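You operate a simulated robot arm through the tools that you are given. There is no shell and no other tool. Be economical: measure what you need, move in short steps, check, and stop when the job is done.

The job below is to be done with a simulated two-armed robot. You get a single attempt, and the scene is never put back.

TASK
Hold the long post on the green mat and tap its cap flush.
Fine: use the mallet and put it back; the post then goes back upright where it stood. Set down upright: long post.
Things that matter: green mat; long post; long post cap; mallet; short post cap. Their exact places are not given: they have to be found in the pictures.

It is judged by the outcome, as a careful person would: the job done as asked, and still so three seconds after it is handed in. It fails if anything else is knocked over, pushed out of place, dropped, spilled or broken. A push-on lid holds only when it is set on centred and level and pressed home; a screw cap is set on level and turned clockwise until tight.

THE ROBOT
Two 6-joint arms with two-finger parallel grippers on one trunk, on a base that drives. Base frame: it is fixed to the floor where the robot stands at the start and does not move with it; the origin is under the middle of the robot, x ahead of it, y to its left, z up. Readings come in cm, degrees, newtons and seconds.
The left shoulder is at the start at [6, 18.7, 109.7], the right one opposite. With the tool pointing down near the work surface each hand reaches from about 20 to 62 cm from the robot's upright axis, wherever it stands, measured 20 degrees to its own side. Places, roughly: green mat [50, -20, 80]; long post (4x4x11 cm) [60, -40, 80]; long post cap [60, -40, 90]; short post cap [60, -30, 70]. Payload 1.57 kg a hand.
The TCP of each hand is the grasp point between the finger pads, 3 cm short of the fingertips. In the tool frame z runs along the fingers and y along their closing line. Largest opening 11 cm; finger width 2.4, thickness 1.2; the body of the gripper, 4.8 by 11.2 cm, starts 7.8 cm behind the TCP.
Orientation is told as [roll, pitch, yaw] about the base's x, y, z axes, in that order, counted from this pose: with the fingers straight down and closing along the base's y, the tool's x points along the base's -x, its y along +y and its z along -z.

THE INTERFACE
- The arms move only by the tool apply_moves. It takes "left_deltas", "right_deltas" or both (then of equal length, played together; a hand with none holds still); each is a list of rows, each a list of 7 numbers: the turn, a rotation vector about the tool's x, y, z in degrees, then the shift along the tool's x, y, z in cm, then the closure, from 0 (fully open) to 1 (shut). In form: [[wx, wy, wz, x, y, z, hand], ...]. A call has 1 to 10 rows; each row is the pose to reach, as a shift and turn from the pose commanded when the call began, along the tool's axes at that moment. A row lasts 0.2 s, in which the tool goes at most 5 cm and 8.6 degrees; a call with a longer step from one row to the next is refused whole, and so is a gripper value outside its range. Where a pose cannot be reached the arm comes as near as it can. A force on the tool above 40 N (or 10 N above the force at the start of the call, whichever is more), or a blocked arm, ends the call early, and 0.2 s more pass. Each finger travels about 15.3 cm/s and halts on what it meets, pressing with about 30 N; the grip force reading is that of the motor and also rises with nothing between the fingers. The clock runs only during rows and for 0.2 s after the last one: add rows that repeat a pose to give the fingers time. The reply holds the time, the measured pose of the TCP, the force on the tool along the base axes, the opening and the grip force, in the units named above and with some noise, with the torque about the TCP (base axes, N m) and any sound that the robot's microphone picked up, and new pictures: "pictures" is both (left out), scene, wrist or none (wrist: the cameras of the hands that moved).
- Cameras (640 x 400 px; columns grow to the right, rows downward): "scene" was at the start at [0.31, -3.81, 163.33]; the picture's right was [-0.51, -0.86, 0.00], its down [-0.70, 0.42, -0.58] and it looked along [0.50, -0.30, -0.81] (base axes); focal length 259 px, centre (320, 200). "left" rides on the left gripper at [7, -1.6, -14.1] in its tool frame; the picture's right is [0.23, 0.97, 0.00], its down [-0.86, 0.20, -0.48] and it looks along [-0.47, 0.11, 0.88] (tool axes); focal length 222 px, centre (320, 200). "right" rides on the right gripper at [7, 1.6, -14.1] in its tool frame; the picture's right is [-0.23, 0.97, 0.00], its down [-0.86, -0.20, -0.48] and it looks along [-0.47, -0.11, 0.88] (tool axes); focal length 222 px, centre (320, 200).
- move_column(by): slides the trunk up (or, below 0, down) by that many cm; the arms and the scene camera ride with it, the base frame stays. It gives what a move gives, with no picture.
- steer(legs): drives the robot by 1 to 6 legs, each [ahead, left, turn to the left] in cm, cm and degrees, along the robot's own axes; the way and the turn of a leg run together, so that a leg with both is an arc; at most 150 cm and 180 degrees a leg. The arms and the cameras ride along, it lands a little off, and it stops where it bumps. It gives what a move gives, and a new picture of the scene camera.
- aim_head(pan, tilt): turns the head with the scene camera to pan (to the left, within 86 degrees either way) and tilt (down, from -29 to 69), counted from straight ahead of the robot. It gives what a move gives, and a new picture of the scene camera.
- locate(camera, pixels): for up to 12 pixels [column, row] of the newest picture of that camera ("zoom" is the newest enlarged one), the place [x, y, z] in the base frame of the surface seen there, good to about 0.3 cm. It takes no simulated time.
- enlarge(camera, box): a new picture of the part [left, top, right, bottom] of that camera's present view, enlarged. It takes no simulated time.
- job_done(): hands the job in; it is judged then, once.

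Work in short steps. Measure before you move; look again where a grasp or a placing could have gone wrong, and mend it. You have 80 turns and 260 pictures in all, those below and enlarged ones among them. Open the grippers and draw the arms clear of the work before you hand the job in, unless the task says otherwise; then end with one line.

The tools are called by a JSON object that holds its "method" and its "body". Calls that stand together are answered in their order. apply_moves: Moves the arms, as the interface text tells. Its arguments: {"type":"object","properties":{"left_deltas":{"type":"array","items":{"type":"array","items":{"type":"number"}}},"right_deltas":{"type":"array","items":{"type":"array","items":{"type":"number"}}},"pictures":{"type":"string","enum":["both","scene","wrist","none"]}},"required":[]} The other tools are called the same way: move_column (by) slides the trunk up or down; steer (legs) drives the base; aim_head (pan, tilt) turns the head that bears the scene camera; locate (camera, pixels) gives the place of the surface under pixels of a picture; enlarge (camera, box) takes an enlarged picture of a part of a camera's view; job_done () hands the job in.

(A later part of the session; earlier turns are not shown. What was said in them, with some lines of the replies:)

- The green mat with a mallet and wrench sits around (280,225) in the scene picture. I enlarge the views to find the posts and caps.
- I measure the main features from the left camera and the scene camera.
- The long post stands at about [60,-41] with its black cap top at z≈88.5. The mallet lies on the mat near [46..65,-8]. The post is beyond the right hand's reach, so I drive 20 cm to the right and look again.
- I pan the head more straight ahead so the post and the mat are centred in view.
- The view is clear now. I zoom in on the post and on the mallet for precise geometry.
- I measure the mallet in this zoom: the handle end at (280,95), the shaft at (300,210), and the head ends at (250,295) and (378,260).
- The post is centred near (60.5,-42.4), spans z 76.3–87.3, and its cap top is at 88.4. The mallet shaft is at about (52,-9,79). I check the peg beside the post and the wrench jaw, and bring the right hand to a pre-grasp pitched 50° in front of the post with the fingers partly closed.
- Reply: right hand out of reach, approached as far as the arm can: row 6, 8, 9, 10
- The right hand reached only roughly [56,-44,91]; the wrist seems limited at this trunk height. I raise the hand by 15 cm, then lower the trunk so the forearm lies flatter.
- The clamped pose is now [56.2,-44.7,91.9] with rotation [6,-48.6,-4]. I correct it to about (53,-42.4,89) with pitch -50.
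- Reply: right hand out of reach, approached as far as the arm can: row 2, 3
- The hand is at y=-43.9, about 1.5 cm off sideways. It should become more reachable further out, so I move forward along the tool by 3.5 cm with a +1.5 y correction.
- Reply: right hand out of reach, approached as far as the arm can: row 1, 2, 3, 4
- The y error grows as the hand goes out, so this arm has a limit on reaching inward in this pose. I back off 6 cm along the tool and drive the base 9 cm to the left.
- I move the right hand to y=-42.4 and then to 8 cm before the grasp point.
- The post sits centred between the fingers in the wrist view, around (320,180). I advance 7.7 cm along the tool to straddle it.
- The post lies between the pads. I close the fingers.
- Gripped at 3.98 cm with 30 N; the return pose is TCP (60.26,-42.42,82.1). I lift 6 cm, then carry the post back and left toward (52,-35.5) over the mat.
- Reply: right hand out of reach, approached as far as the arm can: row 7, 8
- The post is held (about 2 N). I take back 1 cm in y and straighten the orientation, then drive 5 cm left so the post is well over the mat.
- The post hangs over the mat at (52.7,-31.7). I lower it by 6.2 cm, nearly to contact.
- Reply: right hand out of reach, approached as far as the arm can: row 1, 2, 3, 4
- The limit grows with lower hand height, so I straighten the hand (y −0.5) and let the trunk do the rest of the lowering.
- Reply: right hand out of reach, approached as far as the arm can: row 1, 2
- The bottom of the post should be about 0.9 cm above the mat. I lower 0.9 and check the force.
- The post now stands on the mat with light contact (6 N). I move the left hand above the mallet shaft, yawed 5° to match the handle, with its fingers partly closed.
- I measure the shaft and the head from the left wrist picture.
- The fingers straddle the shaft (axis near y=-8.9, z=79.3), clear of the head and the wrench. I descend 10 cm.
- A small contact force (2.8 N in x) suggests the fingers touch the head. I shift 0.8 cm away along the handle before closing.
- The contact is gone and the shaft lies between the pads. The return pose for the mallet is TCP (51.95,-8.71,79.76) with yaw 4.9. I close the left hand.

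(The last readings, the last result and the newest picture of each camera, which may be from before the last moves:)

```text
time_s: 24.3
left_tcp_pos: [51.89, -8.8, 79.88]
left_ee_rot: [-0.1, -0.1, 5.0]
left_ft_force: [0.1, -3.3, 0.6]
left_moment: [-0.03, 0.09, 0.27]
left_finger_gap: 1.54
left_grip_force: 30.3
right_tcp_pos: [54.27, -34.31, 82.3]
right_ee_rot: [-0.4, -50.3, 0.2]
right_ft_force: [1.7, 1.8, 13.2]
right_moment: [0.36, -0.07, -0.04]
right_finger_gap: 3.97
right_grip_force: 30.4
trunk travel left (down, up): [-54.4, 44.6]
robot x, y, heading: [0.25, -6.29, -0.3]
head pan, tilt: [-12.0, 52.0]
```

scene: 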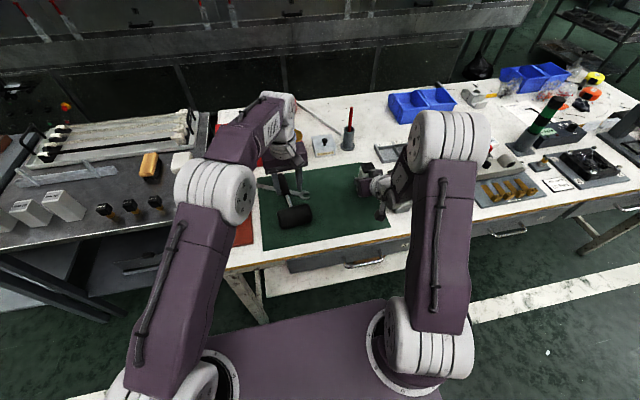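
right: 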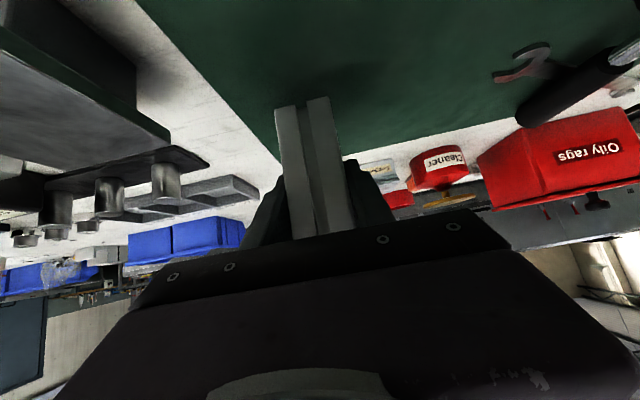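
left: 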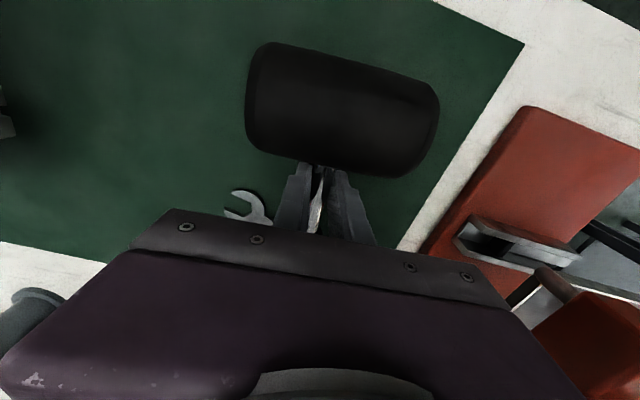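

The shaft is gripped at 1.54 cm; the mallet shifted about 0.3 cm in y, which I will undo on return. I lift it 10 cm and check for sag.

{"method": "apply_moves", "body": {"left_deltas": [[0, 0, 0, 0, 0, -1, 1.0], [0, 0, 0, 0, 0, -3, 1.0], [0, 0, 0, 0, 0, -6, 1.0], [0, 0, 0, 0, 0, -10, 1.0], [0, 0, 0, 0, 0, -10, 1.0]]}}

```text
time_s: 25.5
left_tcp_pos: [51.89, -8.74, 90.05]
left_ee_rot: [0.0, -0.1, 4.9]
left_ft_force: [-0.2, 1.1, -4.6]
left_moment: [0.06, -0.24, -0.01]
left_finger_gap: 1.54
left_grip_force: 30.3
right_tcp_pos: [54.18, -34.42, 82.35]
right_ee_rot: [-0.4, -50.2, 0.3]
right_ft_force: [0.7, -1.9, 15.1]
right_moment: [0.27, -0.04, -0.05]
right_finger_gap: 3.95
right_grip_force: 30.3
trunk travel left (down, up): [-54.4, 44.6]
robot x, y, heading: [0.01, -6.05, 0.2]
head pan, tilt: [-12.0, 52.0]
```

scene: 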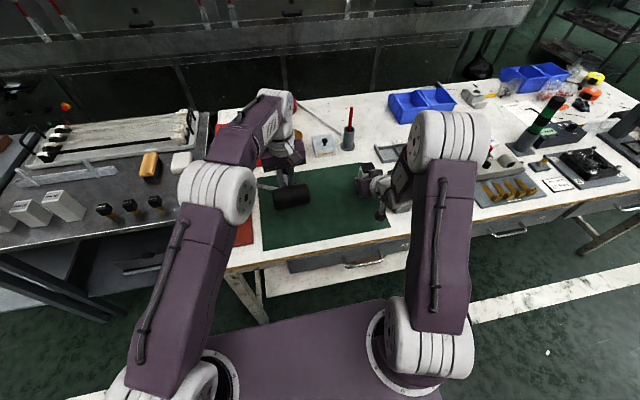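
left: 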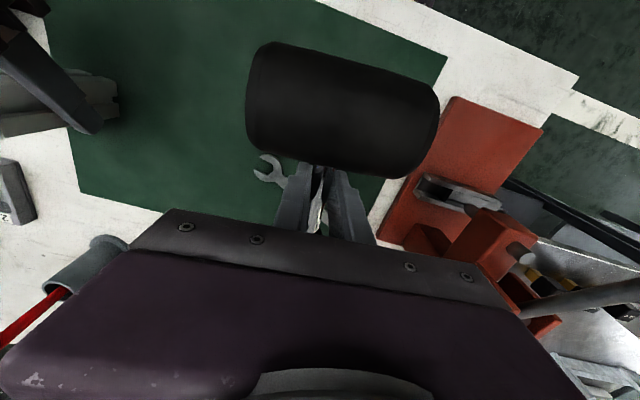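

The mallet is held rigidly (0.47 kg). Now I raise it and roll the hand about the handle so that the head's face points down.

{"method": "apply_moves", "body": {"left_deltas": [[8, 0, 0, 0, 0, -2, 1.0], [16, 0, 0, 0, 0, -4, 1.0], [24, 0, 0, 0, 0, -6, 1.0], [32, 0, 0, 0, 0, -8, 1.0], [40, 0, 0, 0, 0, -8, 1.0], [48, 0, 0, 0, 0, -8, 1.0], [56, 0, 0, 0, 0, -8, 1.0], [64, 0, 0, 0, 0, -8, 1.0], [72, 0, 0, 0, 0, -8, 1.0], [80, 0, 0, 0, 0, -8, 1.0]]}}

```text
time_s: 27.7
left_tcp_pos: [51.98, -8.7, 97.96]
left_ee_rot: [-80.2, -0.1, 5.0]
left_ft_force: [0.6, 0.1, -5.1]
left_moment: [0.04, -0.21, 0.03]
left_finger_gap: 1.55
left_grip_force: 30.2
right_tcp_pos: [54.25, -34.38, 82.37]
right_ee_rot: [-0.6, -50.2, 0.3]
right_ft_force: [-1.2, -1.0, 14.8]
right_moment: [0.28, -0.04, 0.0]
right_finger_gap: 3.99
right_grip_force: 29.7
trunk travel left (down, up): [-54.4, 44.6]
robot x, y, heading: [0.02, -6.22, -0.1]
head pan, tilt: [-12.0, 52.0]
```

scene: 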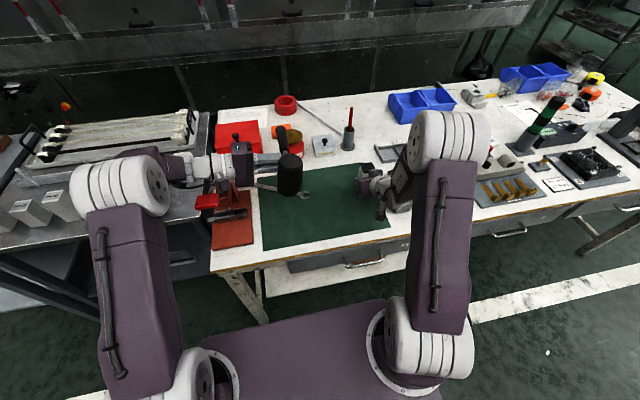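
left: 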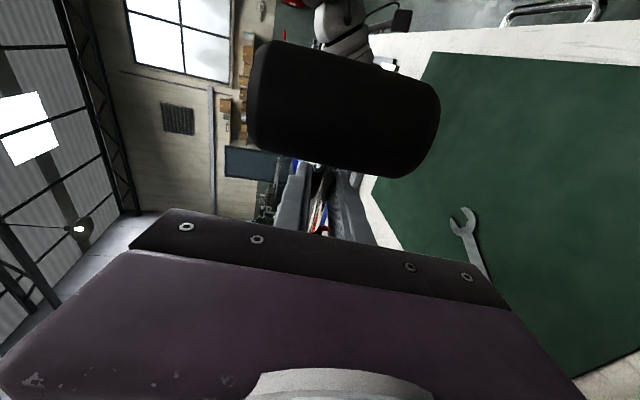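

The hand rolled to -80° without slipping. I finish the roll, yaw the hand to about 32°, and carry the head above the post at a safe height, with TCP near (59.2,-31,98).

{"method": "apply_moves", "body": {"left_deltas": [[1, -2.7, -0.2, -0.5, -0.4, 2.2, 1.0], [2, -5.4, -0.5, -1.05, -0.8, 4.5, 1.0], [3, -8.1, -0.7, -1.6, -1.2, 6.7, 1.0], [4, -10.8, -0.9, -2.1, -1.6, 9, 1.0], [5, -13.5, -1.1, -2.6, -1.95, 11.2, 1.0], [6, -16.2, -1.4, -3.1, -2.3, 13.5, 1.0], [7, -18.9, -1.6, -3.7, -2.7, 15.7, 1.0], [8, -21.6, -1.8, -4.2, -3.1, 18, 1.0], [9, -24.3, -2.1, -4.7, -3.5, 20.2, 1.0], [9.8, -27, -2.3, -5.2, -3.9, 22.5, 1.0]]}}

```text
time_s: 29.9
left_tcp_pos: [59.13, -31.03, 97.81]
left_ee_rot: [-90.0, -0.1, 32.1]
left_ft_force: [-1.0, 0.2, -4.6]
left_moment: [0.14, -0.13, 0.0]
left_finger_gap: 1.52
left_grip_force: 30.0
right_tcp_pos: [54.28, -34.3, 82.28]
right_ee_rot: [-0.4, -50.3, 0.3]
right_ft_force: [-0.7, 0.1, 14.5]
right_moment: [0.34, 0.03, 0.06]
right_finger_gap: 3.97
right_grip_force: 30.7
trunk travel left (down, up): [-54.4, 44.6]
robot x, y, heading: [-0.11, -6.44, -0.1]
head pan, tilt: [-12.0, 52.0]
```

scene: 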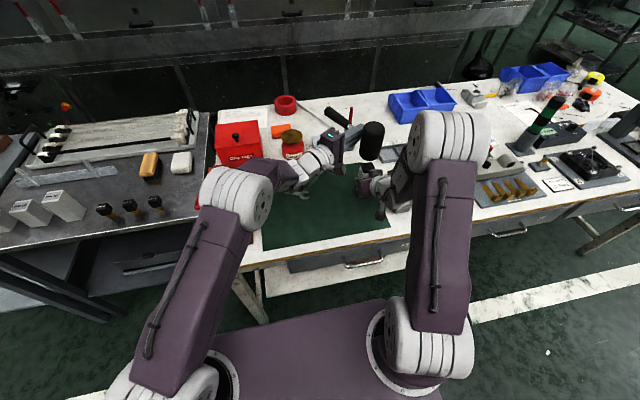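
left: 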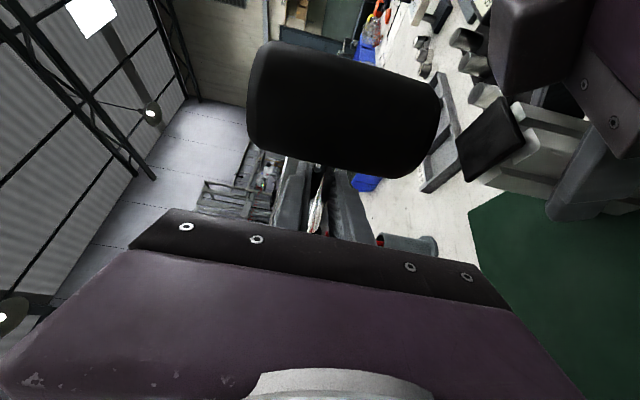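

The head hovers above the cap: the left picture shows the head at (345,110) and the black cap at (490,140). I zoom both views and measure.

{"method": "enlarge", "body": {"camera": "scene", "box": [310, 100, 430, 220]}}

{"method": "locate", "body": {"camera": "zoom", "pixels": [[340, 125], [335, 70], [345, 200], [285, 150], [395, 150], [330, 300], [240, 180], [180, 60]]}}

{"method": "enlarge", "body": {"camera": "left", "box": [400, 80, 620, 230]}}

{"method": "locate", "body": {"camera": "left", "pixels": [[480, 145], [500, 115], [512, 130], [500, 155], [475, 170], [530, 150], [540, 135], [258, 55], [435, 100], [390, 80], [345, 105], [395, 170]]}}

```text
3.33 times, centred on (370, 160) of scene
```

zoom: 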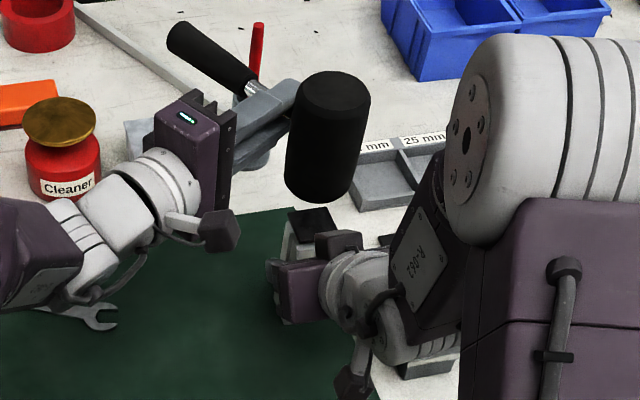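

```text
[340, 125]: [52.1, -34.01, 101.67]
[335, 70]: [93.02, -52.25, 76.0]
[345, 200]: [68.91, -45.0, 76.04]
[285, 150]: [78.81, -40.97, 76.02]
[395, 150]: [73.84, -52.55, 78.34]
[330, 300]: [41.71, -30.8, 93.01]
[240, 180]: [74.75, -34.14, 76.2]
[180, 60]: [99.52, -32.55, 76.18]
```

```text
2.67 times, centred on (510, 155) of left
```

zoom: 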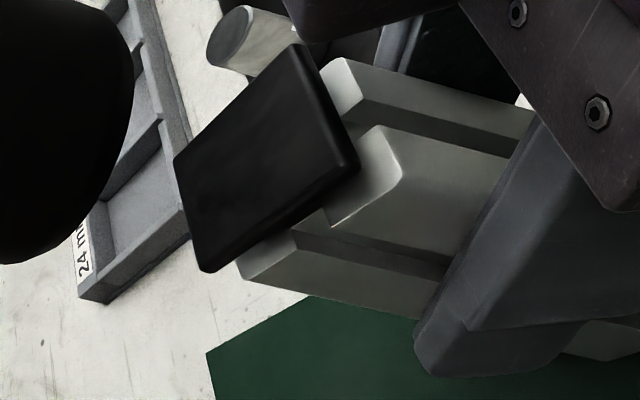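

```text
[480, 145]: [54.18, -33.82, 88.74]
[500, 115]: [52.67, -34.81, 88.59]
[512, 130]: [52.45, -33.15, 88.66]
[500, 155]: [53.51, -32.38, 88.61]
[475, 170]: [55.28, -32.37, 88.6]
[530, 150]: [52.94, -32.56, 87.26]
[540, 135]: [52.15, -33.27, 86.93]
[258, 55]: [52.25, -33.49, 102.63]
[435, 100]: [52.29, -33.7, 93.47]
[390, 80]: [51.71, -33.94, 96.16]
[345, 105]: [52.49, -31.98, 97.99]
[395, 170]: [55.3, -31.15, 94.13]
```

The head is centred over the cap; its bottom face is at z≈93.3 and the cap top at 88.65. I lower 4.3 cm to just above the cap.

{"method": "apply_moves", "body": {"left_deltas": [[0, 0, 0, 0, 1.5, 0, 1.0], [0, 0, 0, 0, 3, 0, 1.0], [0, 0, 0, 0, 4.2, 0, 1.0], [0, 0, 0, 0, 4.2, 0, 1.0]]}}

{"method": "enlarge", "body": {"camera": "left", "box": [380, 60, 600, 210]}}

```text
time_s: 30.9
left_tcp_pos: [59.24, -30.92, 93.66]
left_ee_rot: [-90.1, -0.1, 32.0]
left_ft_force: [-0.8, 0.2, -5.1]
left_moment: [0.12, -0.1, 0.0]
left_finger_gap: 1.55
left_grip_force: 30.6
right_tcp_pos: [54.4, -34.43, 82.29]
right_ee_rot: [-0.6, -50.2, 0.3]
right_ft_force: [-0.1, 0.7, 13.8]
right_moment: [0.38, -0.03, -0.03]
right_finger_gap: 4.0
right_grip_force: 29.9
trunk travel left (down, up): [-54.4, 44.6]
robot x, y, heading: [0.14, -6.44, -0.2]
head pan, tilt: [-12.0, 52.0]
```

scene: 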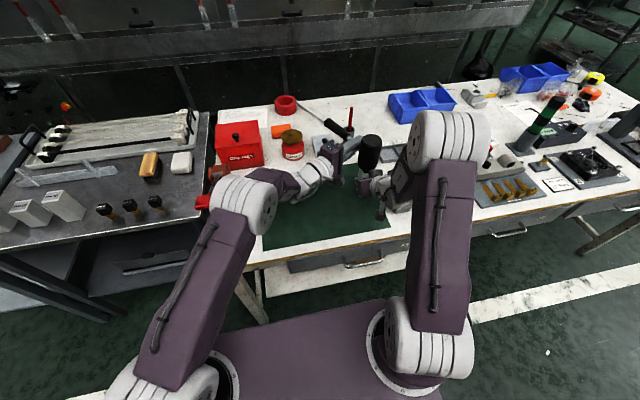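
left: 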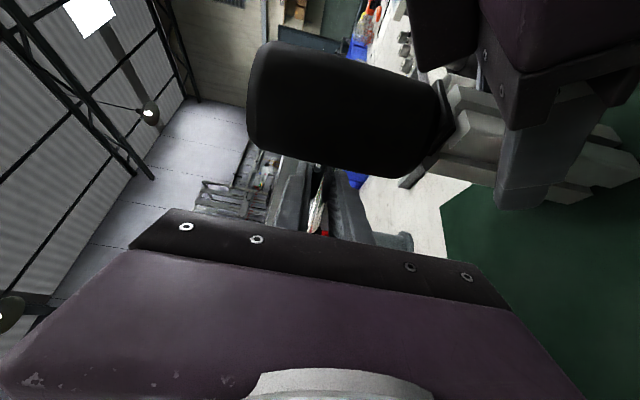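

```text
2.67 times, centred on (490, 135) of left
```

zoom: 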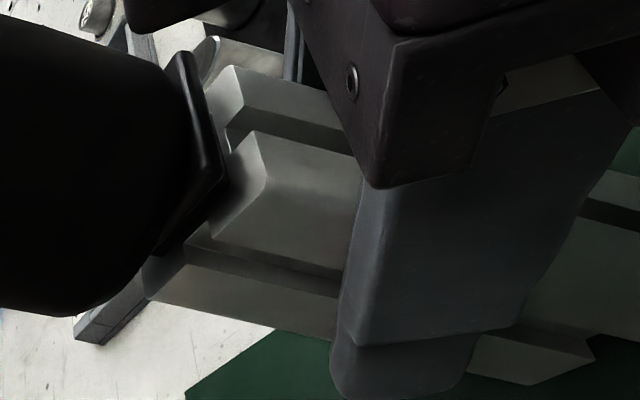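

The head is just above the cap and parallel to it. I make a first gentle tap: up 2 cm, then down quickly to 0.8 cm below the present height, and up again.

{"method": "apply_moves", "body": {"left_deltas": [[0, 0, 0, 0, -2, 0, 1.0], [0, 0, 0, 0, -2, 0, 1.0], [0, 0, 0, 0, 0.8, 0, 1.0], [0, 0, 0, 0, -2, 0, 1.0], [0, 0, 0, 0, -2, 0, 1.0]], "pictures": "wrist"}}

{"method": "enlarge", "body": {"camera": "left", "box": [380, 60, 600, 210]}}

```text
time_s: 32.1
left_tcp_pos: [59.21, -30.79, 95.68]
left_ee_rot: [-90.1, -0.2, 32.0]
left_ft_force: [-0.5, -0.6, -4.7]
left_moment: [0.15, -0.17, -0.01]
left_finger_gap: 1.55
left_grip_force: 29.9
right_tcp_pos: [54.35, -34.38, 82.29]
right_ee_rot: [-0.6, -50.3, 0.3]
right_ft_force: [-1.2, 0.9, 13.9]
right_moment: [0.36, -0.01, 0.03]
right_finger_gap: 3.95
right_grip_force: 29.9
trunk travel left (down, up): [-54.4, 44.6]
robot x, y, heading: [0.16, -6.27, -0.1]
head pan, tilt: [-12.0, 52.0]
```

left: 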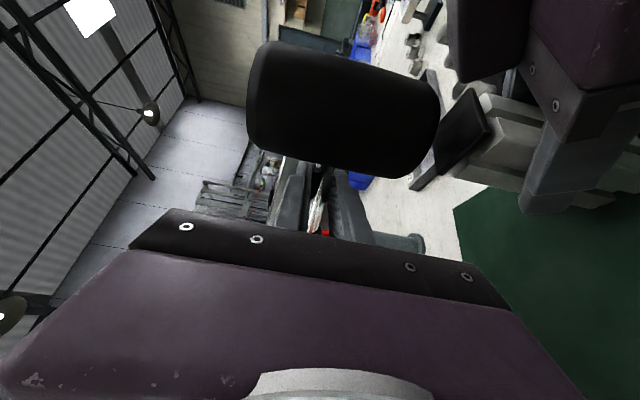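

```text
2.67 times, centred on (490, 135) of left
```

zoom: 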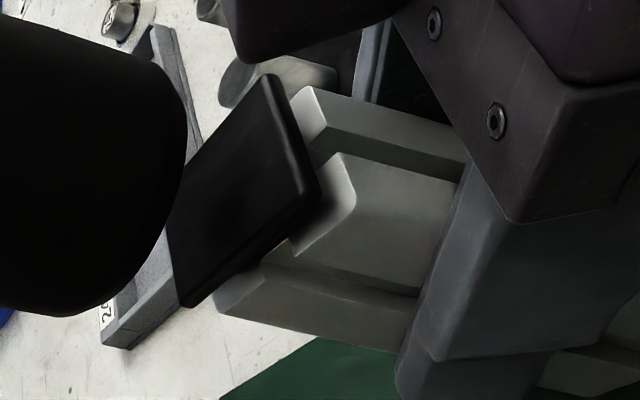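

The cap still looks proud. I measure its height against the post top.

{"method": "locate", "body": {"camera": "zoom", "pixels": [[230, 190], [260, 140], [250, 240], [215, 260], [335, 200], [310, 110]]}}

```text
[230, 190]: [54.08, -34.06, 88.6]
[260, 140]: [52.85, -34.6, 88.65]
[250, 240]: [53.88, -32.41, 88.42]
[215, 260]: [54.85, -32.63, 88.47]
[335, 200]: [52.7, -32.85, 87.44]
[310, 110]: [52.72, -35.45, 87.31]
```

No clear movement yet. I tap harder: from here 3.9 cm down in one step, dwell briefly, then back up.

{"method": "apply_moves", "body": {"left_deltas": [[0, 0, 0, 0, 3.9, 0, 1.0], [0, 0, 0, 0, 3.9, 0, 1.0], [0, 0, 0, 0, 0, 0, 1.0], [0, 0, 0, 0, 0, 0, 1.0]], "pictures": "wrist"}}

{"method": "enlarge", "body": {"camera": "left", "box": [380, 60, 600, 210]}}

{"method": "locate", "body": {"camera": "zoom", "pixels": [[230, 190], [260, 140], [250, 240], [215, 260], [335, 200], [310, 110]]}}

```text
time_s: 33.1
left_tcp_pos: [59.04, -30.94, 95.64]
left_ee_rot: [-89.9, -0.1, 32.0]
left_ft_force: [0.0, 0.9, -4.6]
left_moment: [0.13, -0.17, 0.01]
left_finger_gap: 1.56
left_grip_force: 30.1
right_tcp_pos: [54.27, -34.3, 82.3]
right_ee_rot: [-0.4, -50.1, 0.3]
right_ft_force: [-1.1, 0.5, 13.9]
right_moment: [0.33, 0.09, 0.0]
right_finger_gap: 3.96
right_grip_force: 29.7
trunk travel left (down, up): [-54.4, 44.6]
robot x, y, heading: [-0.12, -6.27, 0.2]
head pan, tilt: [-12.0, 52.0]
```

left: 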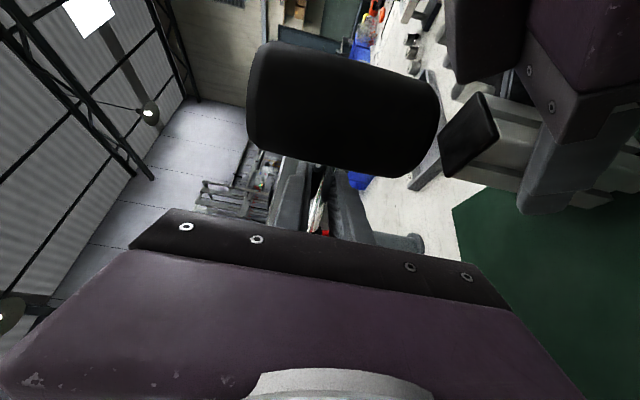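

```text
2.67 times, centred on (490, 135) of left
```

zoom: 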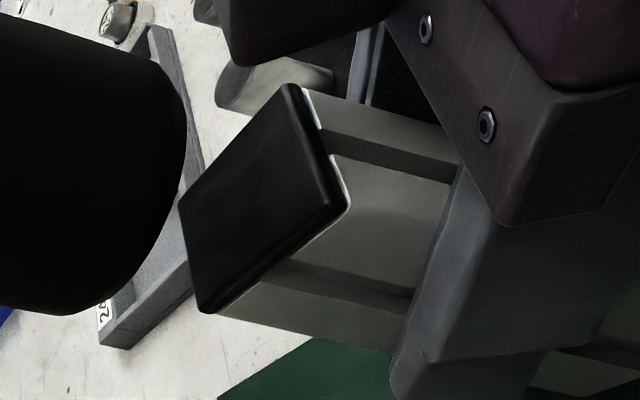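

```text
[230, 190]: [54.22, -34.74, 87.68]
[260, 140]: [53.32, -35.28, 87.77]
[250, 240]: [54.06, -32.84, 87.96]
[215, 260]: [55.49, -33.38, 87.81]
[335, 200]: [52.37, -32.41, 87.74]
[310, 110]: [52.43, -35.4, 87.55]
```

The cap has gone down to z≈87.75 and looks seated. I give one more tap, slightly deeper, to confirm it no longer moves.

{"method": "apply_moves", "body": {"left_deltas": [[0, 0, 0, 0, 4.1, 0, 1.0], [0, 0, 0, 0, 4.1, 0, 1.0], [0, 0, 0, 0, 0, 0, 1.0], [0, 0, 0, 0, -1, 0, 1.0]], "pictures": "wrist"}}

{"method": "enlarge", "body": {"camera": "left", "box": [400, 60, 560, 180]}}

{"method": "locate", "body": {"camera": "left", "pixels": [[466, 131], [478, 115], [474, 148], [461, 155], [500, 135]]}}

```text
time_s: 34.1
left_tcp_pos: [59.06, -31.01, 96.49]
left_ee_rot: [-89.8, -0.2, 32.0]
left_ft_force: [-0.5, 1.1, -5.2]
left_moment: [0.16, -0.18, -0.03]
left_finger_gap: 1.56
left_grip_force: 29.9
right_tcp_pos: [54.33, -34.28, 82.37]
right_ee_rot: [-0.3, -50.2, 0.4]
right_ft_force: [-2.0, 0.8, 12.8]
right_moment: [0.32, 0.16, 0.02]
right_finger_gap: 3.95
right_grip_force: 29.8
trunk travel left (down, up): [-54.4, 44.6]
robot x, y, heading: [-0.03, -6.15, 0.1]
head pan, tilt: [-12.0, 52.0]
```

left: 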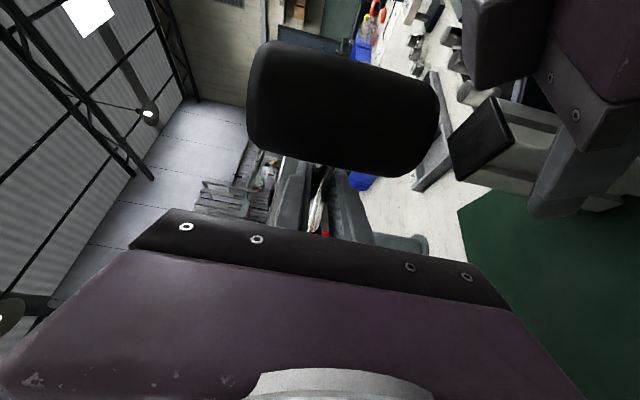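

```text
3.33 times, centred on (480, 120) of left
```

zoom: 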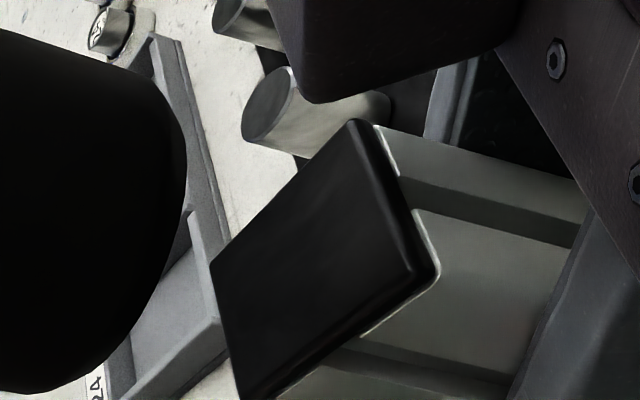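

```text
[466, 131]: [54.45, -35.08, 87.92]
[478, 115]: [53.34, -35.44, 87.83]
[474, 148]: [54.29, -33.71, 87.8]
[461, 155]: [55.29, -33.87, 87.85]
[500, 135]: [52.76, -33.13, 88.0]
```

The cap's rim rests evenly on the post and no longer moves: it is flush. I carry the mallet back along the reverse path.

{"method": "apply_moves", "body": {"left_deltas": [[-1, 2.7, 0.2, -0.6, -1.5, -2.2, 1.0], [-2, 5.4, 0.5, -1.2, -1.5, -4.5, 1.0], [-3, 8.1, 0.7, -1.7, -1.5, -6.8, 1.0], [-4, 10.8, 0.9, -2.3, -1.5, -9.1, 1.0], [-5, 13.5, 1.1, -2.9, -1.5, -11.3, 1.0], [-6, 16.2, 1.4, -3.5, -1.5, -13.6, 1.0], [-7, 18.9, 1.6, -4.1, -1.5, -15.9, 1.0], [-8, 21.6, 1.8, -4.6, -1.5, -18.2, 1.0], [-9, 24.3, 2.1, -5.2, -1.5, -20.4, 1.0], [-9.8, 27, 2.3, -5.8, -1.5, -22.7, 1.0]], "pictures": "none"}}

{"method": "apply_moves", "body": {"left_deltas": [[-8, 0, 0, 0, 0, 0, 1.0], [-16, 0, 0, 0, 0, 0, 1.0], [-24, 0, 0, 0, 0, 0, 1.0], [-32, 0, 0, 0, 0, 0, 1.0], [-40, 0, 0, 0, 0, 0, 1.0], [-48, 0, 0, 0, 0, 0, 1.0], [-56, 0, 0, 0, 0, 0, 1.0], [-64, 0, 0, 0, 0, 0, 1.0], [-72, 0, 0, 0, 0, 0, 1.0], [-80.1, 0, 0, 0, 0, 0, 1.0]]}}

```text
time_s: 36.3
left_tcp_pos: [51.91, -8.58, 98.34]
left_ee_rot: [-80.1, -0.1, 5.0]
left_ft_force: [-0.5, -0.1, -4.6]
left_moment: [0.07, -0.2, -0.03]
left_finger_gap: 1.53
left_grip_force: 30.7
right_tcp_pos: [54.27, -34.32, 82.31]
right_ee_rot: [-0.5, -50.2, 0.2]
right_ft_force: [-2.8, 0.8, 11.1]
right_moment: [0.3, 0.11, -0.01]
right_finger_gap: 4.0
right_grip_force: 29.8
trunk travel left (down, up): [-54.4, 44.6]
robot x, y, heading: [-0.07, -6.34, 0.1]
head pan, tilt: [-12.0, 52.0]
```

```text
time_s: 38.5
left_tcp_pos: [51.26, -8.35, 97.88]
left_ee_rot: [0.1, -0.1, 5.1]
left_ft_force: [-0.1, 0.3, -4.3]
left_moment: [0.04, -0.23, 0.0]
left_finger_gap: 1.55
left_grip_force: 30.5
left hand out of reach, approached as far as the arm can: row 10
right_tcp_pos: [54.31, -34.37, 82.37]
right_ee_rot: [-0.5, -50.2, 0.3]
right_ft_force: [-1.9, 0.3, 10.5]
right_moment: [0.24, 0.06, 0.06]
right_finger_gap: 3.96
right_grip_force: 30.3
trunk travel left (down, up): [-54.4, 44.6]
robot x, y, heading: [-0.17, -6.22, -0.1]
head pan, tilt: [-12.0, 52.0]
```

scene: 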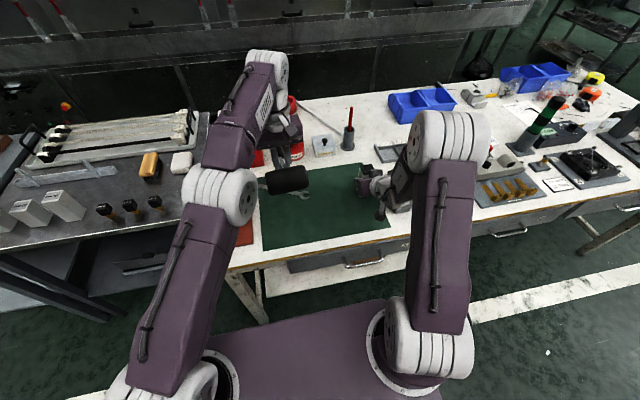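
left: 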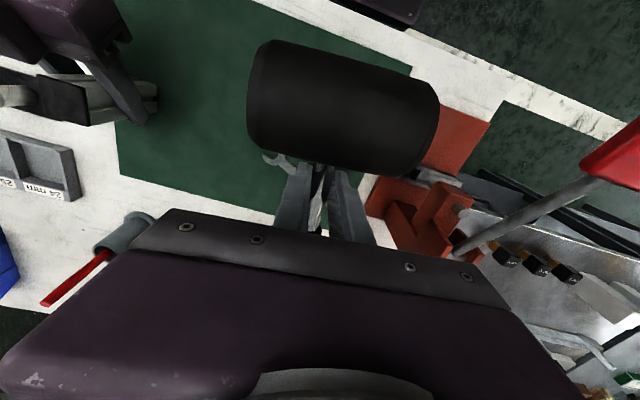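

I lower the mallet toward its original pose (51.9,-9.05), stopping about 0.5 cm above.

{"method": "apply_moves", "body": {"left_deltas": [[0, 0, 0, -0.58, -0.75, 4, 1.0], [0, 0, 0, -0.58, -0.75, 8, 1.0], [0, 0, 0, -0.58, -0.75, 12, 1.0], [0, 0, 0, -0.58, -0.75, 15.5, 1.0], [0, 0, 0, -0.58, -0.75, 17.4, 1.0], [0, 0, 0, -0.58, -0.75, 17.4, 1.0]], "pictures": "wrist"}}

```text
time_s: 39.9
left_tcp_pos: [52.03, -9.21, 80.37]
left_ee_rot: [0.1, 0.0, 5.0]
left_ft_force: [0.0, 0.0, -4.9]
left_moment: [0.01, -0.2, 0.04]
left_finger_gap: 1.53
left_grip_force: 29.8
right_tcp_pos: [54.25, -34.35, 82.31]
right_ee_rot: [-0.4, -50.2, 0.3]
right_ft_force: [0.0, 0.2, 10.3]
right_moment: [0.24, 0.01, 0.01]
right_finger_gap: 3.94
right_grip_force: 30.3
trunk travel left (down, up): [-54.4, 44.6]
robot x, y, heading: [0.16, -6.55, -0.1]
head pan, tilt: [-12.0, 52.0]
```

left: 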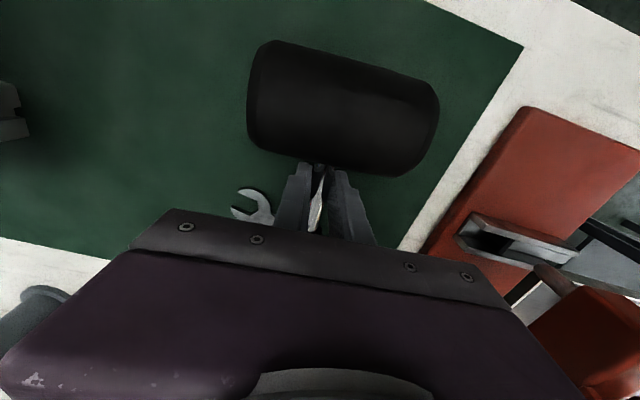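

Good match with the earlier view. I lower the last 0.5 cm, feel for contact and open gently.

{"method": "apply_moves", "body": {"left_deltas": [[0, 0, 0, 0, 0.1, 0.3, 1.0], [0, 0, 0, 0, 0.1, 0.55, 1.0], [0, 0, 0, 0, 0.1, 0.55, 1.0]], "pictures": "none"}}

```text
time_s: 40.7
left_tcp_pos: [51.96, -8.95, 80.12]
left_ee_rot: [0.0, -0.3, 5.0]
left_ft_force: [0.7, 1.8, 19.7]
left_moment: [-0.06, 0.59, 0.05]
left_finger_gap: 1.55
left_grip_force: 29.8
right_tcp_pos: [54.19, -34.39, 82.2]
right_ee_rot: [-0.5, -50.1, 0.3]
right_ft_force: [3.0, -0.5, 1.7]
right_moment: [0.06, -0.26, -0.11]
right_finger_gap: 3.98
right_grip_force: 29.9
trunk travel left (down, up): [-54.4, 44.6]
robot x, y, heading: [0.03, -6.27, -0.1]
head pan, tilt: [-12.0, 52.0]
```

Contact came at z≈80.1 with 20 N. I ease up 0.2 cm and open the fingers.

{"method": "apply_moves", "body": {"left_deltas": [[0, 0, 0, 0, 0, -0.2, 1.0], [0, 0, 0, 0, 0, -0.2, 0.9], [0, 0, 0, 0, 0, -0.2, 0.75], [0, 0, 0, 0, 0, -0.2, 0.545], [0, 0, 0, 0, 0, -0.2, 0.545]], "pictures": "wrist"}}

```text
time_s: 41.9
left_tcp_pos: [51.86, -8.98, 80.1]
left_ee_rot: [0.1, 0.0, 5.0]
left_ft_force: [-0.7, -0.1, 0.4]
left_moment: [0.02, 0.01, -0.01]
left_finger_gap: 5.0
left_grip_force: 0.1
right_tcp_pos: [54.13, -34.24, 82.38]
right_ee_rot: [-0.4, -50.2, 0.3]
right_ft_force: [-5.4, 0.8, 6.8]
right_moment: [0.26, 0.27, 0.14]
right_finger_gap: 3.96
right_grip_force: 30.2
trunk travel left (down, up): [-54.4, 44.6]
robot x, y, heading: [0.27, -6.49, -0.1]
head pan, tilt: [-12.0, 52.0]
```

left: 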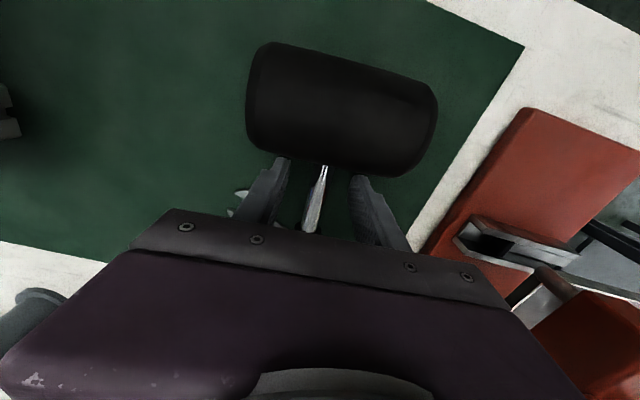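

The mallet is released in its place. I lift the left hand straight up and draw it back.

{"method": "apply_moves", "body": {"left_deltas": [[0, 0, 0, 0, 0, -3, 0.545], [0, 0, 0, 0, 0, -7, 0.545], [0, 0, 0, 0, 0, -11, 0.545], [0, 0, 0, 3, 0, -15, 0.4], [0, 0, 0, 6, 1, -19, 0.2], [0, 0, 0, 10, 2, -22, 0.0], [0, 0, 0, 10, 2, -22, 0.0]]}}

{"method": "locate", "body": {"camera": "left", "pixels": [[320, 155]]}}

```text
refused: row 5 steps farther than a row can; nothing moved
```

```text
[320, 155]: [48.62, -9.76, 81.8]
```

The step was slightly too long; I repeat with shorter steps.

{"method": "apply_moves", "body": {"left_deltas": [[0, 0, 0, 0, 0, -3, 0.545], [0, 0, 0, 0, 0, -7, 0.545], [0, 0, 0, 0, 0, -11, 0.545], [0, 0, 0, 2.5, 0, -14.5, 0.4], [0, 0, 0, 5, 0.5, -18, 0.2], [0, 0, 0, 8, 1, -21, 0.0], [0, 0, 0, 10, 2, -22, 0.0]]}}

{"method": "enlarge", "body": {"camera": "scene", "box": [240, 130, 400, 250]}}

```text
time_s: 43.5
left_tcp_pos: [41.53, -7.76, 102.21]
left_ee_rot: [0.1, 0.0, 5.0]
left_ft_force: [-0.3, -1.0, -0.8]
left_moment: [-0.03, -0.03, 0.01]
left_finger_gap: 10.98
left_grip_force: 0.2
right_tcp_pos: [54.27, -34.38, 82.43]
right_ee_rot: [-0.3, -50.2, 0.3]
right_ft_force: [-5.7, 1.2, 5.3]
right_moment: [0.17, 0.2, 0.05]
right_finger_gap: 3.97
right_grip_force: 30.3
trunk travel left (down, up): [-54.4, 44.6]
robot x, y, heading: [-0.07, -6.16, 0.2]
head pan, tilt: [-12.0, 52.0]
```

scene: 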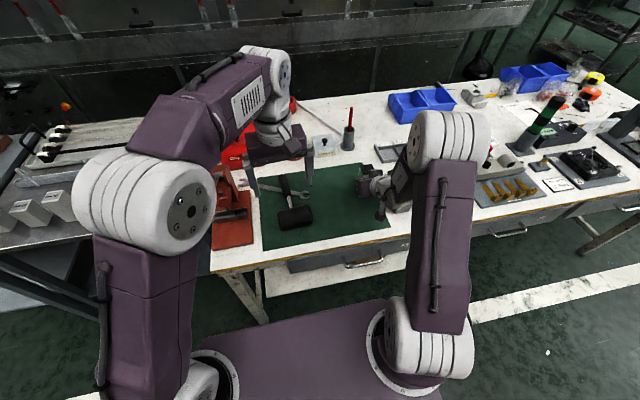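
left: 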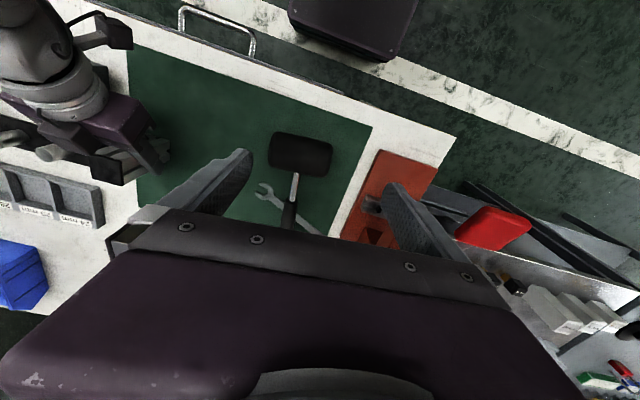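

```text
3.33 times, centred on (320, 190) of scene
```

zoom: 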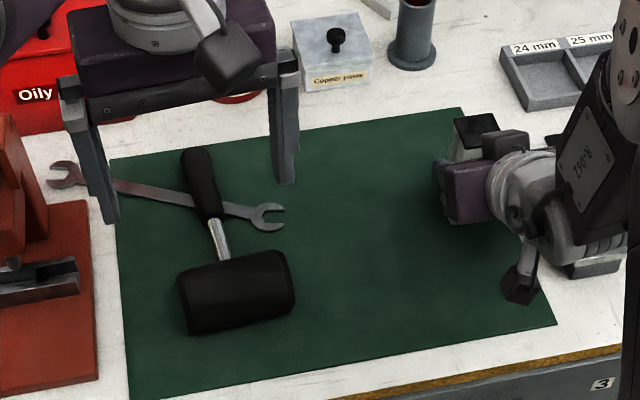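

The mallet rests again on the mat over the wrench. I check its position against the original measurements, and lift the post by raising the trunk 6 cm.

{"method": "locate", "body": {"camera": "zoom", "pixels": [[192, 152], [205, 205], [218, 235], [235, 285], [187, 280], [285, 258]]}}

{"method": "move_column", "body": {"by": 6.5}}

```text
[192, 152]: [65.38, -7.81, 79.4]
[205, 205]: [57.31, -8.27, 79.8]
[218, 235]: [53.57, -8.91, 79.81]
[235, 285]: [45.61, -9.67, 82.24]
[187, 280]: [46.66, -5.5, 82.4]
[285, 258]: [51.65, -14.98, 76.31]
```

```text
time_s: 44.5
left_tcp_pos: [41.77, -7.82, 108.55]
left_ee_rot: [0.0, 0.0, 4.9]
left_ft_force: [-0.8, -0.6, 0.4]
left_moment: [0.0, 0.0, -0.02]
left_finger_gap: 10.99
left_grip_force: 0.1
right_tcp_pos: [54.37, -34.44, 88.67]
right_ee_rot: [-0.4, -50.1, 0.3]
right_ft_force: [0.4, -0.2, -1.7]
right_moment: [0.02, 0.01, 0.03]
right_finger_gap: 3.97
right_grip_force: 29.7
trunk travel left (down, up): [-60.9, 38.1]
robot x, y, heading: [0.26, -6.45, 0.1]
head pan, tilt: [-12.0, 52.0]
```

The mallet is within about 0.3 cm of its old place, and the post is up (88.7). I drive back 5 cm to the right.

{"method": "steer", "body": {"legs": [[0, -5, 0]]}}

```text
time_s: 45.4
left_tcp_pos: [41.79, -12.66, 108.45]
left_ee_rot: [0.1, 0.0, 5.0]
left_ft_force: [-0.2, -0.9, 0.6]
left_moment: [0.01, 0.02, -0.04]
left_finger_gap: 11.01
left_grip_force: 0.1
right_tcp_pos: [54.37, -39.33, 88.79]
right_ee_rot: [-0.4, -50.1, 0.4]
right_ft_force: [0.3, -0.7, -2.2]
right_moment: [0.04, 0.01, 0.05]
right_finger_gap: 3.97
right_grip_force: 30.3
trunk travel left (down, up): [-60.9, 38.1]
robot x, y, heading: [-0.22, -10.63, -0.0]
head pan, tilt: [-12.0, 52.0]
```

scene: 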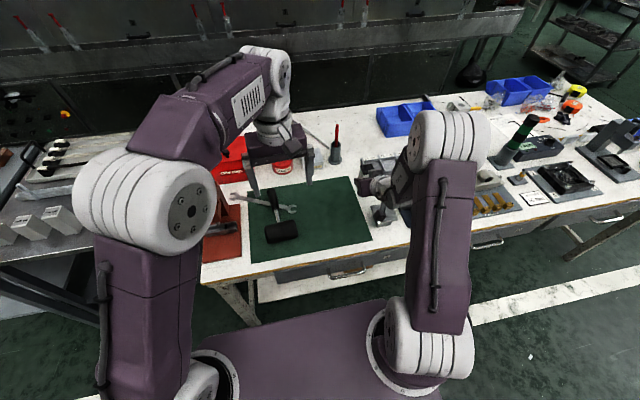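

I move the hand to above the original spot (60.26,-42.42) with the original orientation.

{"method": "apply_moves", "body": {"right_deltas": [[0.1, 0, 0.2, -1.2, -1.0, 1.6, 0.9], [0.2, 0.1, 0.4, -2.4, -2.0, 3.1, 0.9], [0.27, 0.1, 0.64, -3.56, -3.09, 4.7, 0.9], [0.27, 0.1, 0.64, -3.56, -3.09, 4.7, 0.9]]}}

```text
time_s: 46.4
left_tcp_pos: [41.8, -12.81, 108.49]
left_ee_rot: [0.1, 0.1, 5.1]
left_ft_force: [0.0, -0.9, 0.2]
left_moment: [0.0, -0.03, -0.02]
left_finger_gap: 10.97
left_grip_force: 0.0
right_tcp_pos: [60.17, -42.37, 88.54]
right_ee_rot: [0.0, -50.0, -0.7]
right_ft_force: [0.3, -0.5, -1.6]
right_moment: [-0.01, 0.0, 0.0]
right_finger_gap: 3.98
right_grip_force: 29.4
trunk travel left (down, up): [-60.9, 38.1]
robot x, y, heading: [-0.13, -10.79, -0.1]
head pan, tilt: [-12.0, 52.0]
```

scene: 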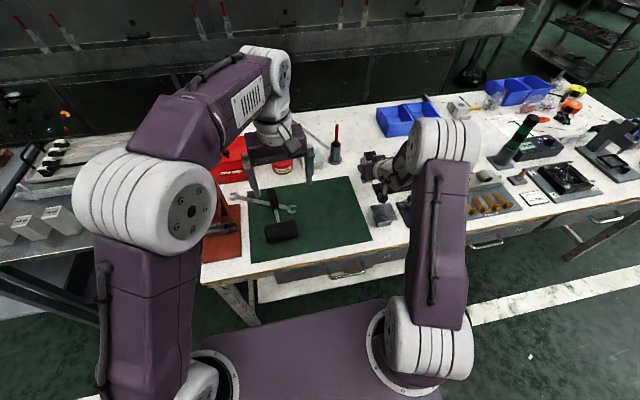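
right: 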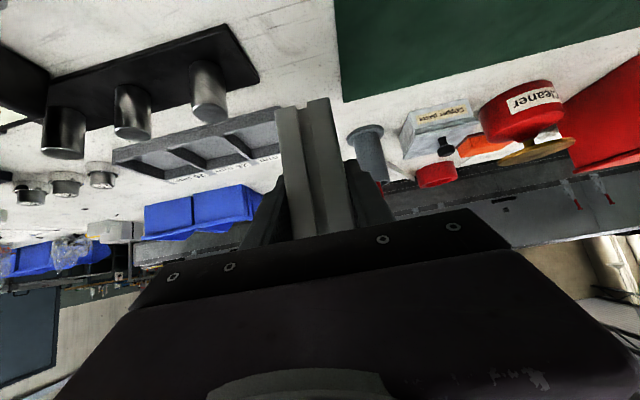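

In place above the spot. I lower with the trunk 5.8 cm, then check the contact.

{"method": "move_column", "body": {"by": -5.9}}

{"method": "move_column", "body": {"by": -0.3}}

```text
time_s: 47.4
left_tcp_pos: [41.79, -12.89, 102.72]
left_ee_rot: [0.1, 0.0, 5.0]
left_ft_force: [-0.2, -0.4, -0.9]
left_moment: [0.01, 0.01, -0.02]
left_finger_gap: 11.0
left_grip_force: 0.1
right_tcp_pos: [60.15, -42.38, 82.58]
right_ee_rot: [0.1, -50.1, -0.7]
right_ft_force: [-0.1, 0.1, -1.2]
right_moment: [0.01, 0.03, 0.0]
right_finger_gap: 3.94
right_grip_force: 29.9
trunk travel left (down, up): [-55.0, 44.0]
robot x, y, heading: [0.23, -11.06, -0.2]
head pan, tilt: [-12.0, 52.0]
```

```text
time_s: 48.0
left_tcp_pos: [41.78, -12.63, 102.36]
left_ee_rot: [0.2, 0.0, 5.0]
left_ft_force: [0.9, -1.4, -0.1]
left_moment: [-0.01, -0.02, 0.02]
left_finger_gap: 11.0
left_grip_force: 0.1
right_tcp_pos: [60.18, -42.47, 82.45]
right_ee_rot: [0.2, -50.1, -0.7]
right_ft_force: [0.1, 0.3, -1.8]
right_moment: [0.0, -0.03, -0.01]
right_finger_gap: 3.96
right_grip_force: 29.9
trunk travel left (down, up): [-54.7, 44.3]
robot x, y, heading: [0.1, -11.12, -0.0]
head pan, tilt: [-12.0, 52.0]
```

No contact yet; I lower another 0.3 cm.

{"method": "move_column", "body": {"by": -0.25}}

{"method": "enlarge", "body": {"camera": "right", "box": [220, 60, 420, 200]}}

```text
time_s: 48.5
left_tcp_pos: [41.77, -12.71, 102.12]
left_ee_rot: [0.1, 0.0, 5.1]
left_ft_force: [0.5, 0.0, 0.5]
left_moment: [-0.01, 0.03, 0.0]
left_finger_gap: 10.99
left_grip_force: 0.0
right_tcp_pos: [60.24, -42.33, 81.95]
right_ee_rot: [0.2, -50.0, -0.7]
right_ft_force: [0.8, -0.2, -1.5]
right_moment: [0.0, 0.02, 0.03]
right_finger_gap: 3.98
right_grip_force: 30.2
trunk travel left (down, up): [-54.5, 44.5]
robot x, y, heading: [-0.02, -11.17, 0.1]
head pan, tilt: [-12.0, 52.0]
```

```text
2.86 times, centred on (320, 130) of right
```

zoom: 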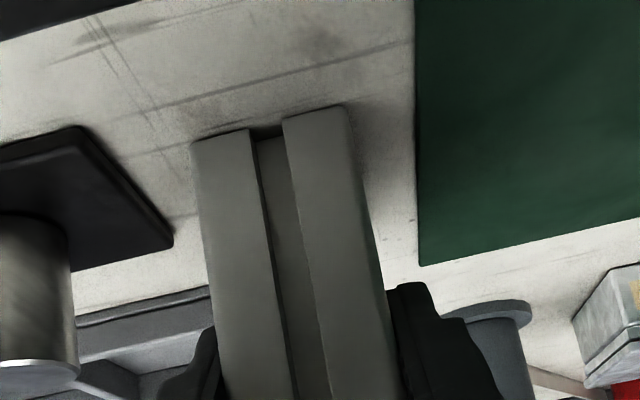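

Still no load. I lower in small steps until contact.

{"method": "move_column", "body": {"by": -0.15}}

{"method": "move_column", "body": {"by": -0.1}}

```text
time_s: 49.0
left_tcp_pos: [41.85, -12.65, 101.93]
left_ee_rot: [0.1, 0.0, 5.0]
left_ft_force: [0.1, -0.1, -0.3]
left_moment: [0.04, 0.0, -0.01]
left_finger_gap: 10.98
left_grip_force: 0.1
right_tcp_pos: [60.36, -42.45, 82.1]
right_ee_rot: [0.1, -50.2, -0.7]
right_ft_force: [-0.1, -1.1, 2.2]
right_moment: [-0.12, -0.07, -0.02]
right_finger_gap: 3.94
right_grip_force: 29.9
trunk travel left (down, up): [-54.3, 44.7]
robot x, y, heading: [0.2, -10.96, 0.2]
head pan, tilt: [-12.0, 52.0]
```

```text
time_s: 49.5
left_tcp_pos: [41.59, -12.69, 101.91]
left_ee_rot: [0.2, 0.0, 5.1]
left_ft_force: [0.5, 0.2, 0.2]
left_moment: [-0.01, -0.02, 0.01]
left_finger_gap: 10.98
left_grip_force: 0.0
right_tcp_pos: [60.25, -42.44, 82.02]
right_ee_rot: [0.1, -50.3, -0.7]
right_ft_force: [1.4, -1.7, 8.5]
right_moment: [-0.14, 0.02, -0.01]
right_finger_gap: 3.96
right_grip_force: 29.9
trunk travel left (down, up): [-54.2, 44.8]
robot x, y, heading: [0.09, -11.42, 0.1]
head pan, tilt: [-12.0, 52.0]
```

The post stands on the bench (8.5 N up). I open the fingers to 6.5 cm.

{"method": "apply_moves", "body": {"right_deltas": [[0, 0, 0, 0, 0, 0, 0.6], [0, 0, 0, 0, 0, 0, 0.5], [0, 0, 0, 0, 0, 0, 0.41], [0, 0, 0, 0, 0, 0, 0.41]], "pictures": "wrist"}}

```text
time_s: 50.5
left_tcp_pos: [41.8, -12.69, 101.89]
left_ee_rot: [0.1, 0.1, 5.0]
left_ft_force: [-0.9, -0.6, -0.4]
left_moment: [-0.03, -0.02, 0.01]
left_finger_gap: 11.01
left_grip_force: 0.1
right_tcp_pos: [60.18, -42.38, 81.77]
right_ee_rot: [0.1, -50.1, -0.7]
right_ft_force: [0.5, -0.4, 0.1]
right_moment: [-0.03, 0.01, -0.01]
right_finger_gap: 6.5
right_grip_force: 0.1
trunk travel left (down, up): [-54.2, 44.8]
robot x, y, heading: [0.1, -11.41, 0.1]
head pan, tilt: [-12.0, 52.0]
```

right: 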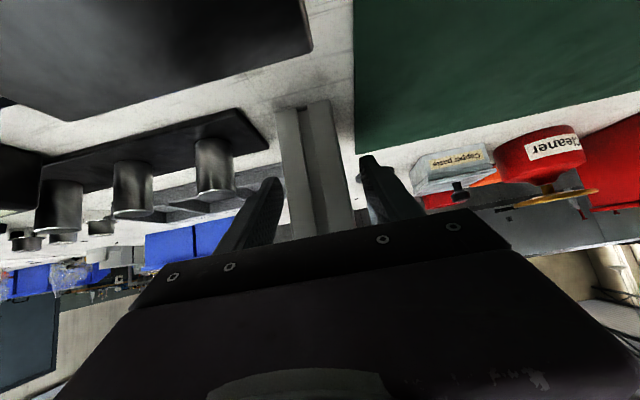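

The fingers are clear of the post on both sides. I retract along the tool by 10 cm and then go up.

{"method": "apply_moves", "body": {"right_deltas": [[0, 0, 0, 0, 0, -2.5, 0.41], [0, 0, 0, 0, 0, -5.5, 0.41], [0, 0, 0, 0, 0, -9, 0.41], [0, 0, 0, -3, -1, -11.5, 0.41], [0, 0, 0, -6, -2, -14, 0.41], [0, 0, 0, -9, -4, -16.5, 0.3], [0, 0, 0, -9, -6, -20, 0.2], [0, 0, 0, -9, -8, -23, 0.0]]}}

{"method": "enlarge", "body": {"camera": "scene", "box": [240, 120, 440, 250]}}

```text
time_s: 52.3
left_tcp_pos: [41.78, -12.78, 101.91]
left_ee_rot: [0.1, 0.0, 5.0]
left_ft_force: [0.1, -0.9, 0.1]
left_moment: [0.0, -0.02, 0.02]
left_finger_gap: 11.03
left_grip_force: 0.0
right_tcp_pos: [48.08, -50.55, 103.47]
right_ee_rot: [0.1, -50.0, -0.7]
right_ft_force: [-0.5, 0.3, 0.2]
right_moment: [0.0, 0.01, 0.02]
right_finger_gap: 11.0
right_grip_force: 0.0
trunk travel left (down, up): [-54.2, 44.8]
robot x, y, heading: [0.29, -11.12, -0.1]
head pan, tilt: [-12.0, 52.0]
```

scene: 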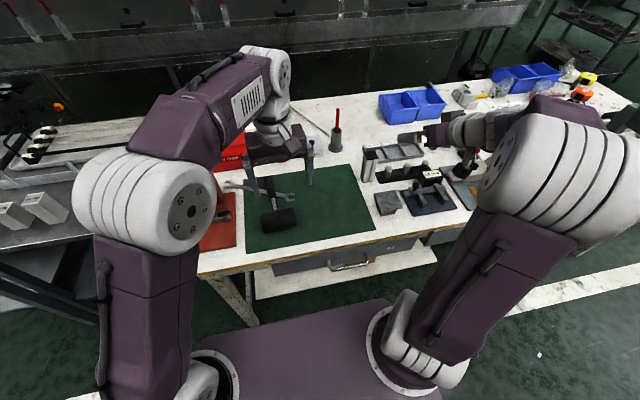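
right: 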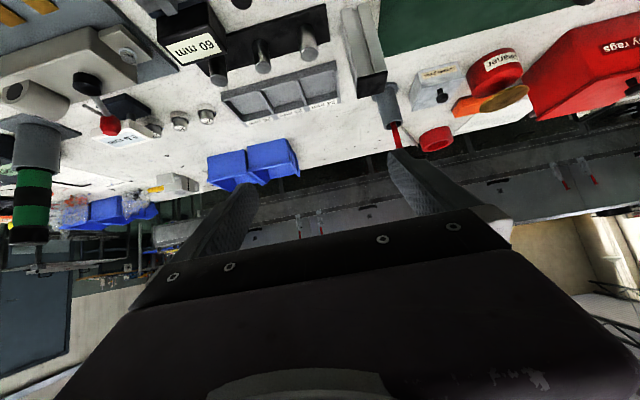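

```text
3.08 times, centred on (340, 185) of scene
```

zoom: 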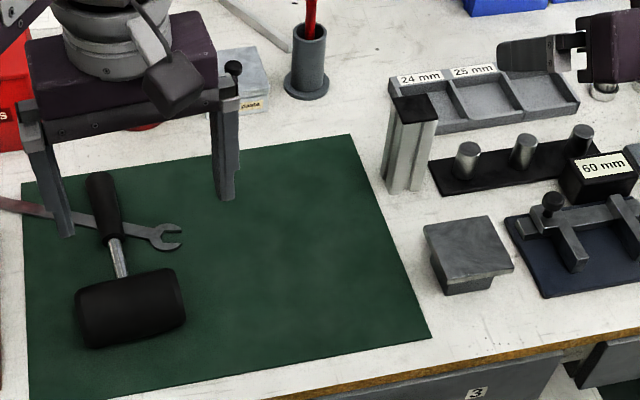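

The post stands upright at its place with the cap on. I take a last close look and measure it.

{"method": "enlarge", "body": {"camera": "scene", "box": [355, 140, 395, 190]}}

{"method": "locate", "body": {"camera": "scene", "pixels": [[366, 152], [372, 155], [376, 153], [370, 170], [368, 178]]}}

```text
8.00 times, centred on (375, 165) of scene
```

zoom: 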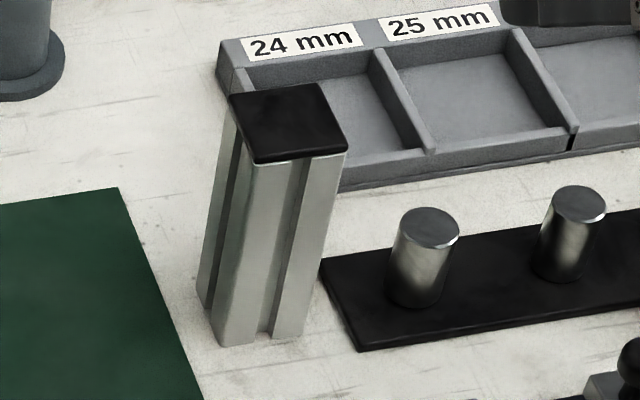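

```text
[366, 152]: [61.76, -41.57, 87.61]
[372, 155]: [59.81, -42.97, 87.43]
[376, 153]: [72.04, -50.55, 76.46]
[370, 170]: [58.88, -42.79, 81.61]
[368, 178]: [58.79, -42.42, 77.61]
```

The cap is flush (top at z≈87.5), the post stands upright on its old spot near (60.5,-42.4), the mallet is back and both hands are open and clear. I hand the job in.

{"method": "job_done", "body": {}}

```text
The job is handed in.
```

The long post was held on the green mat and its cap tapped flush with the mallet. The mallet is back within about 0.3 cm of its old place, and the post stands upright where it stood before.
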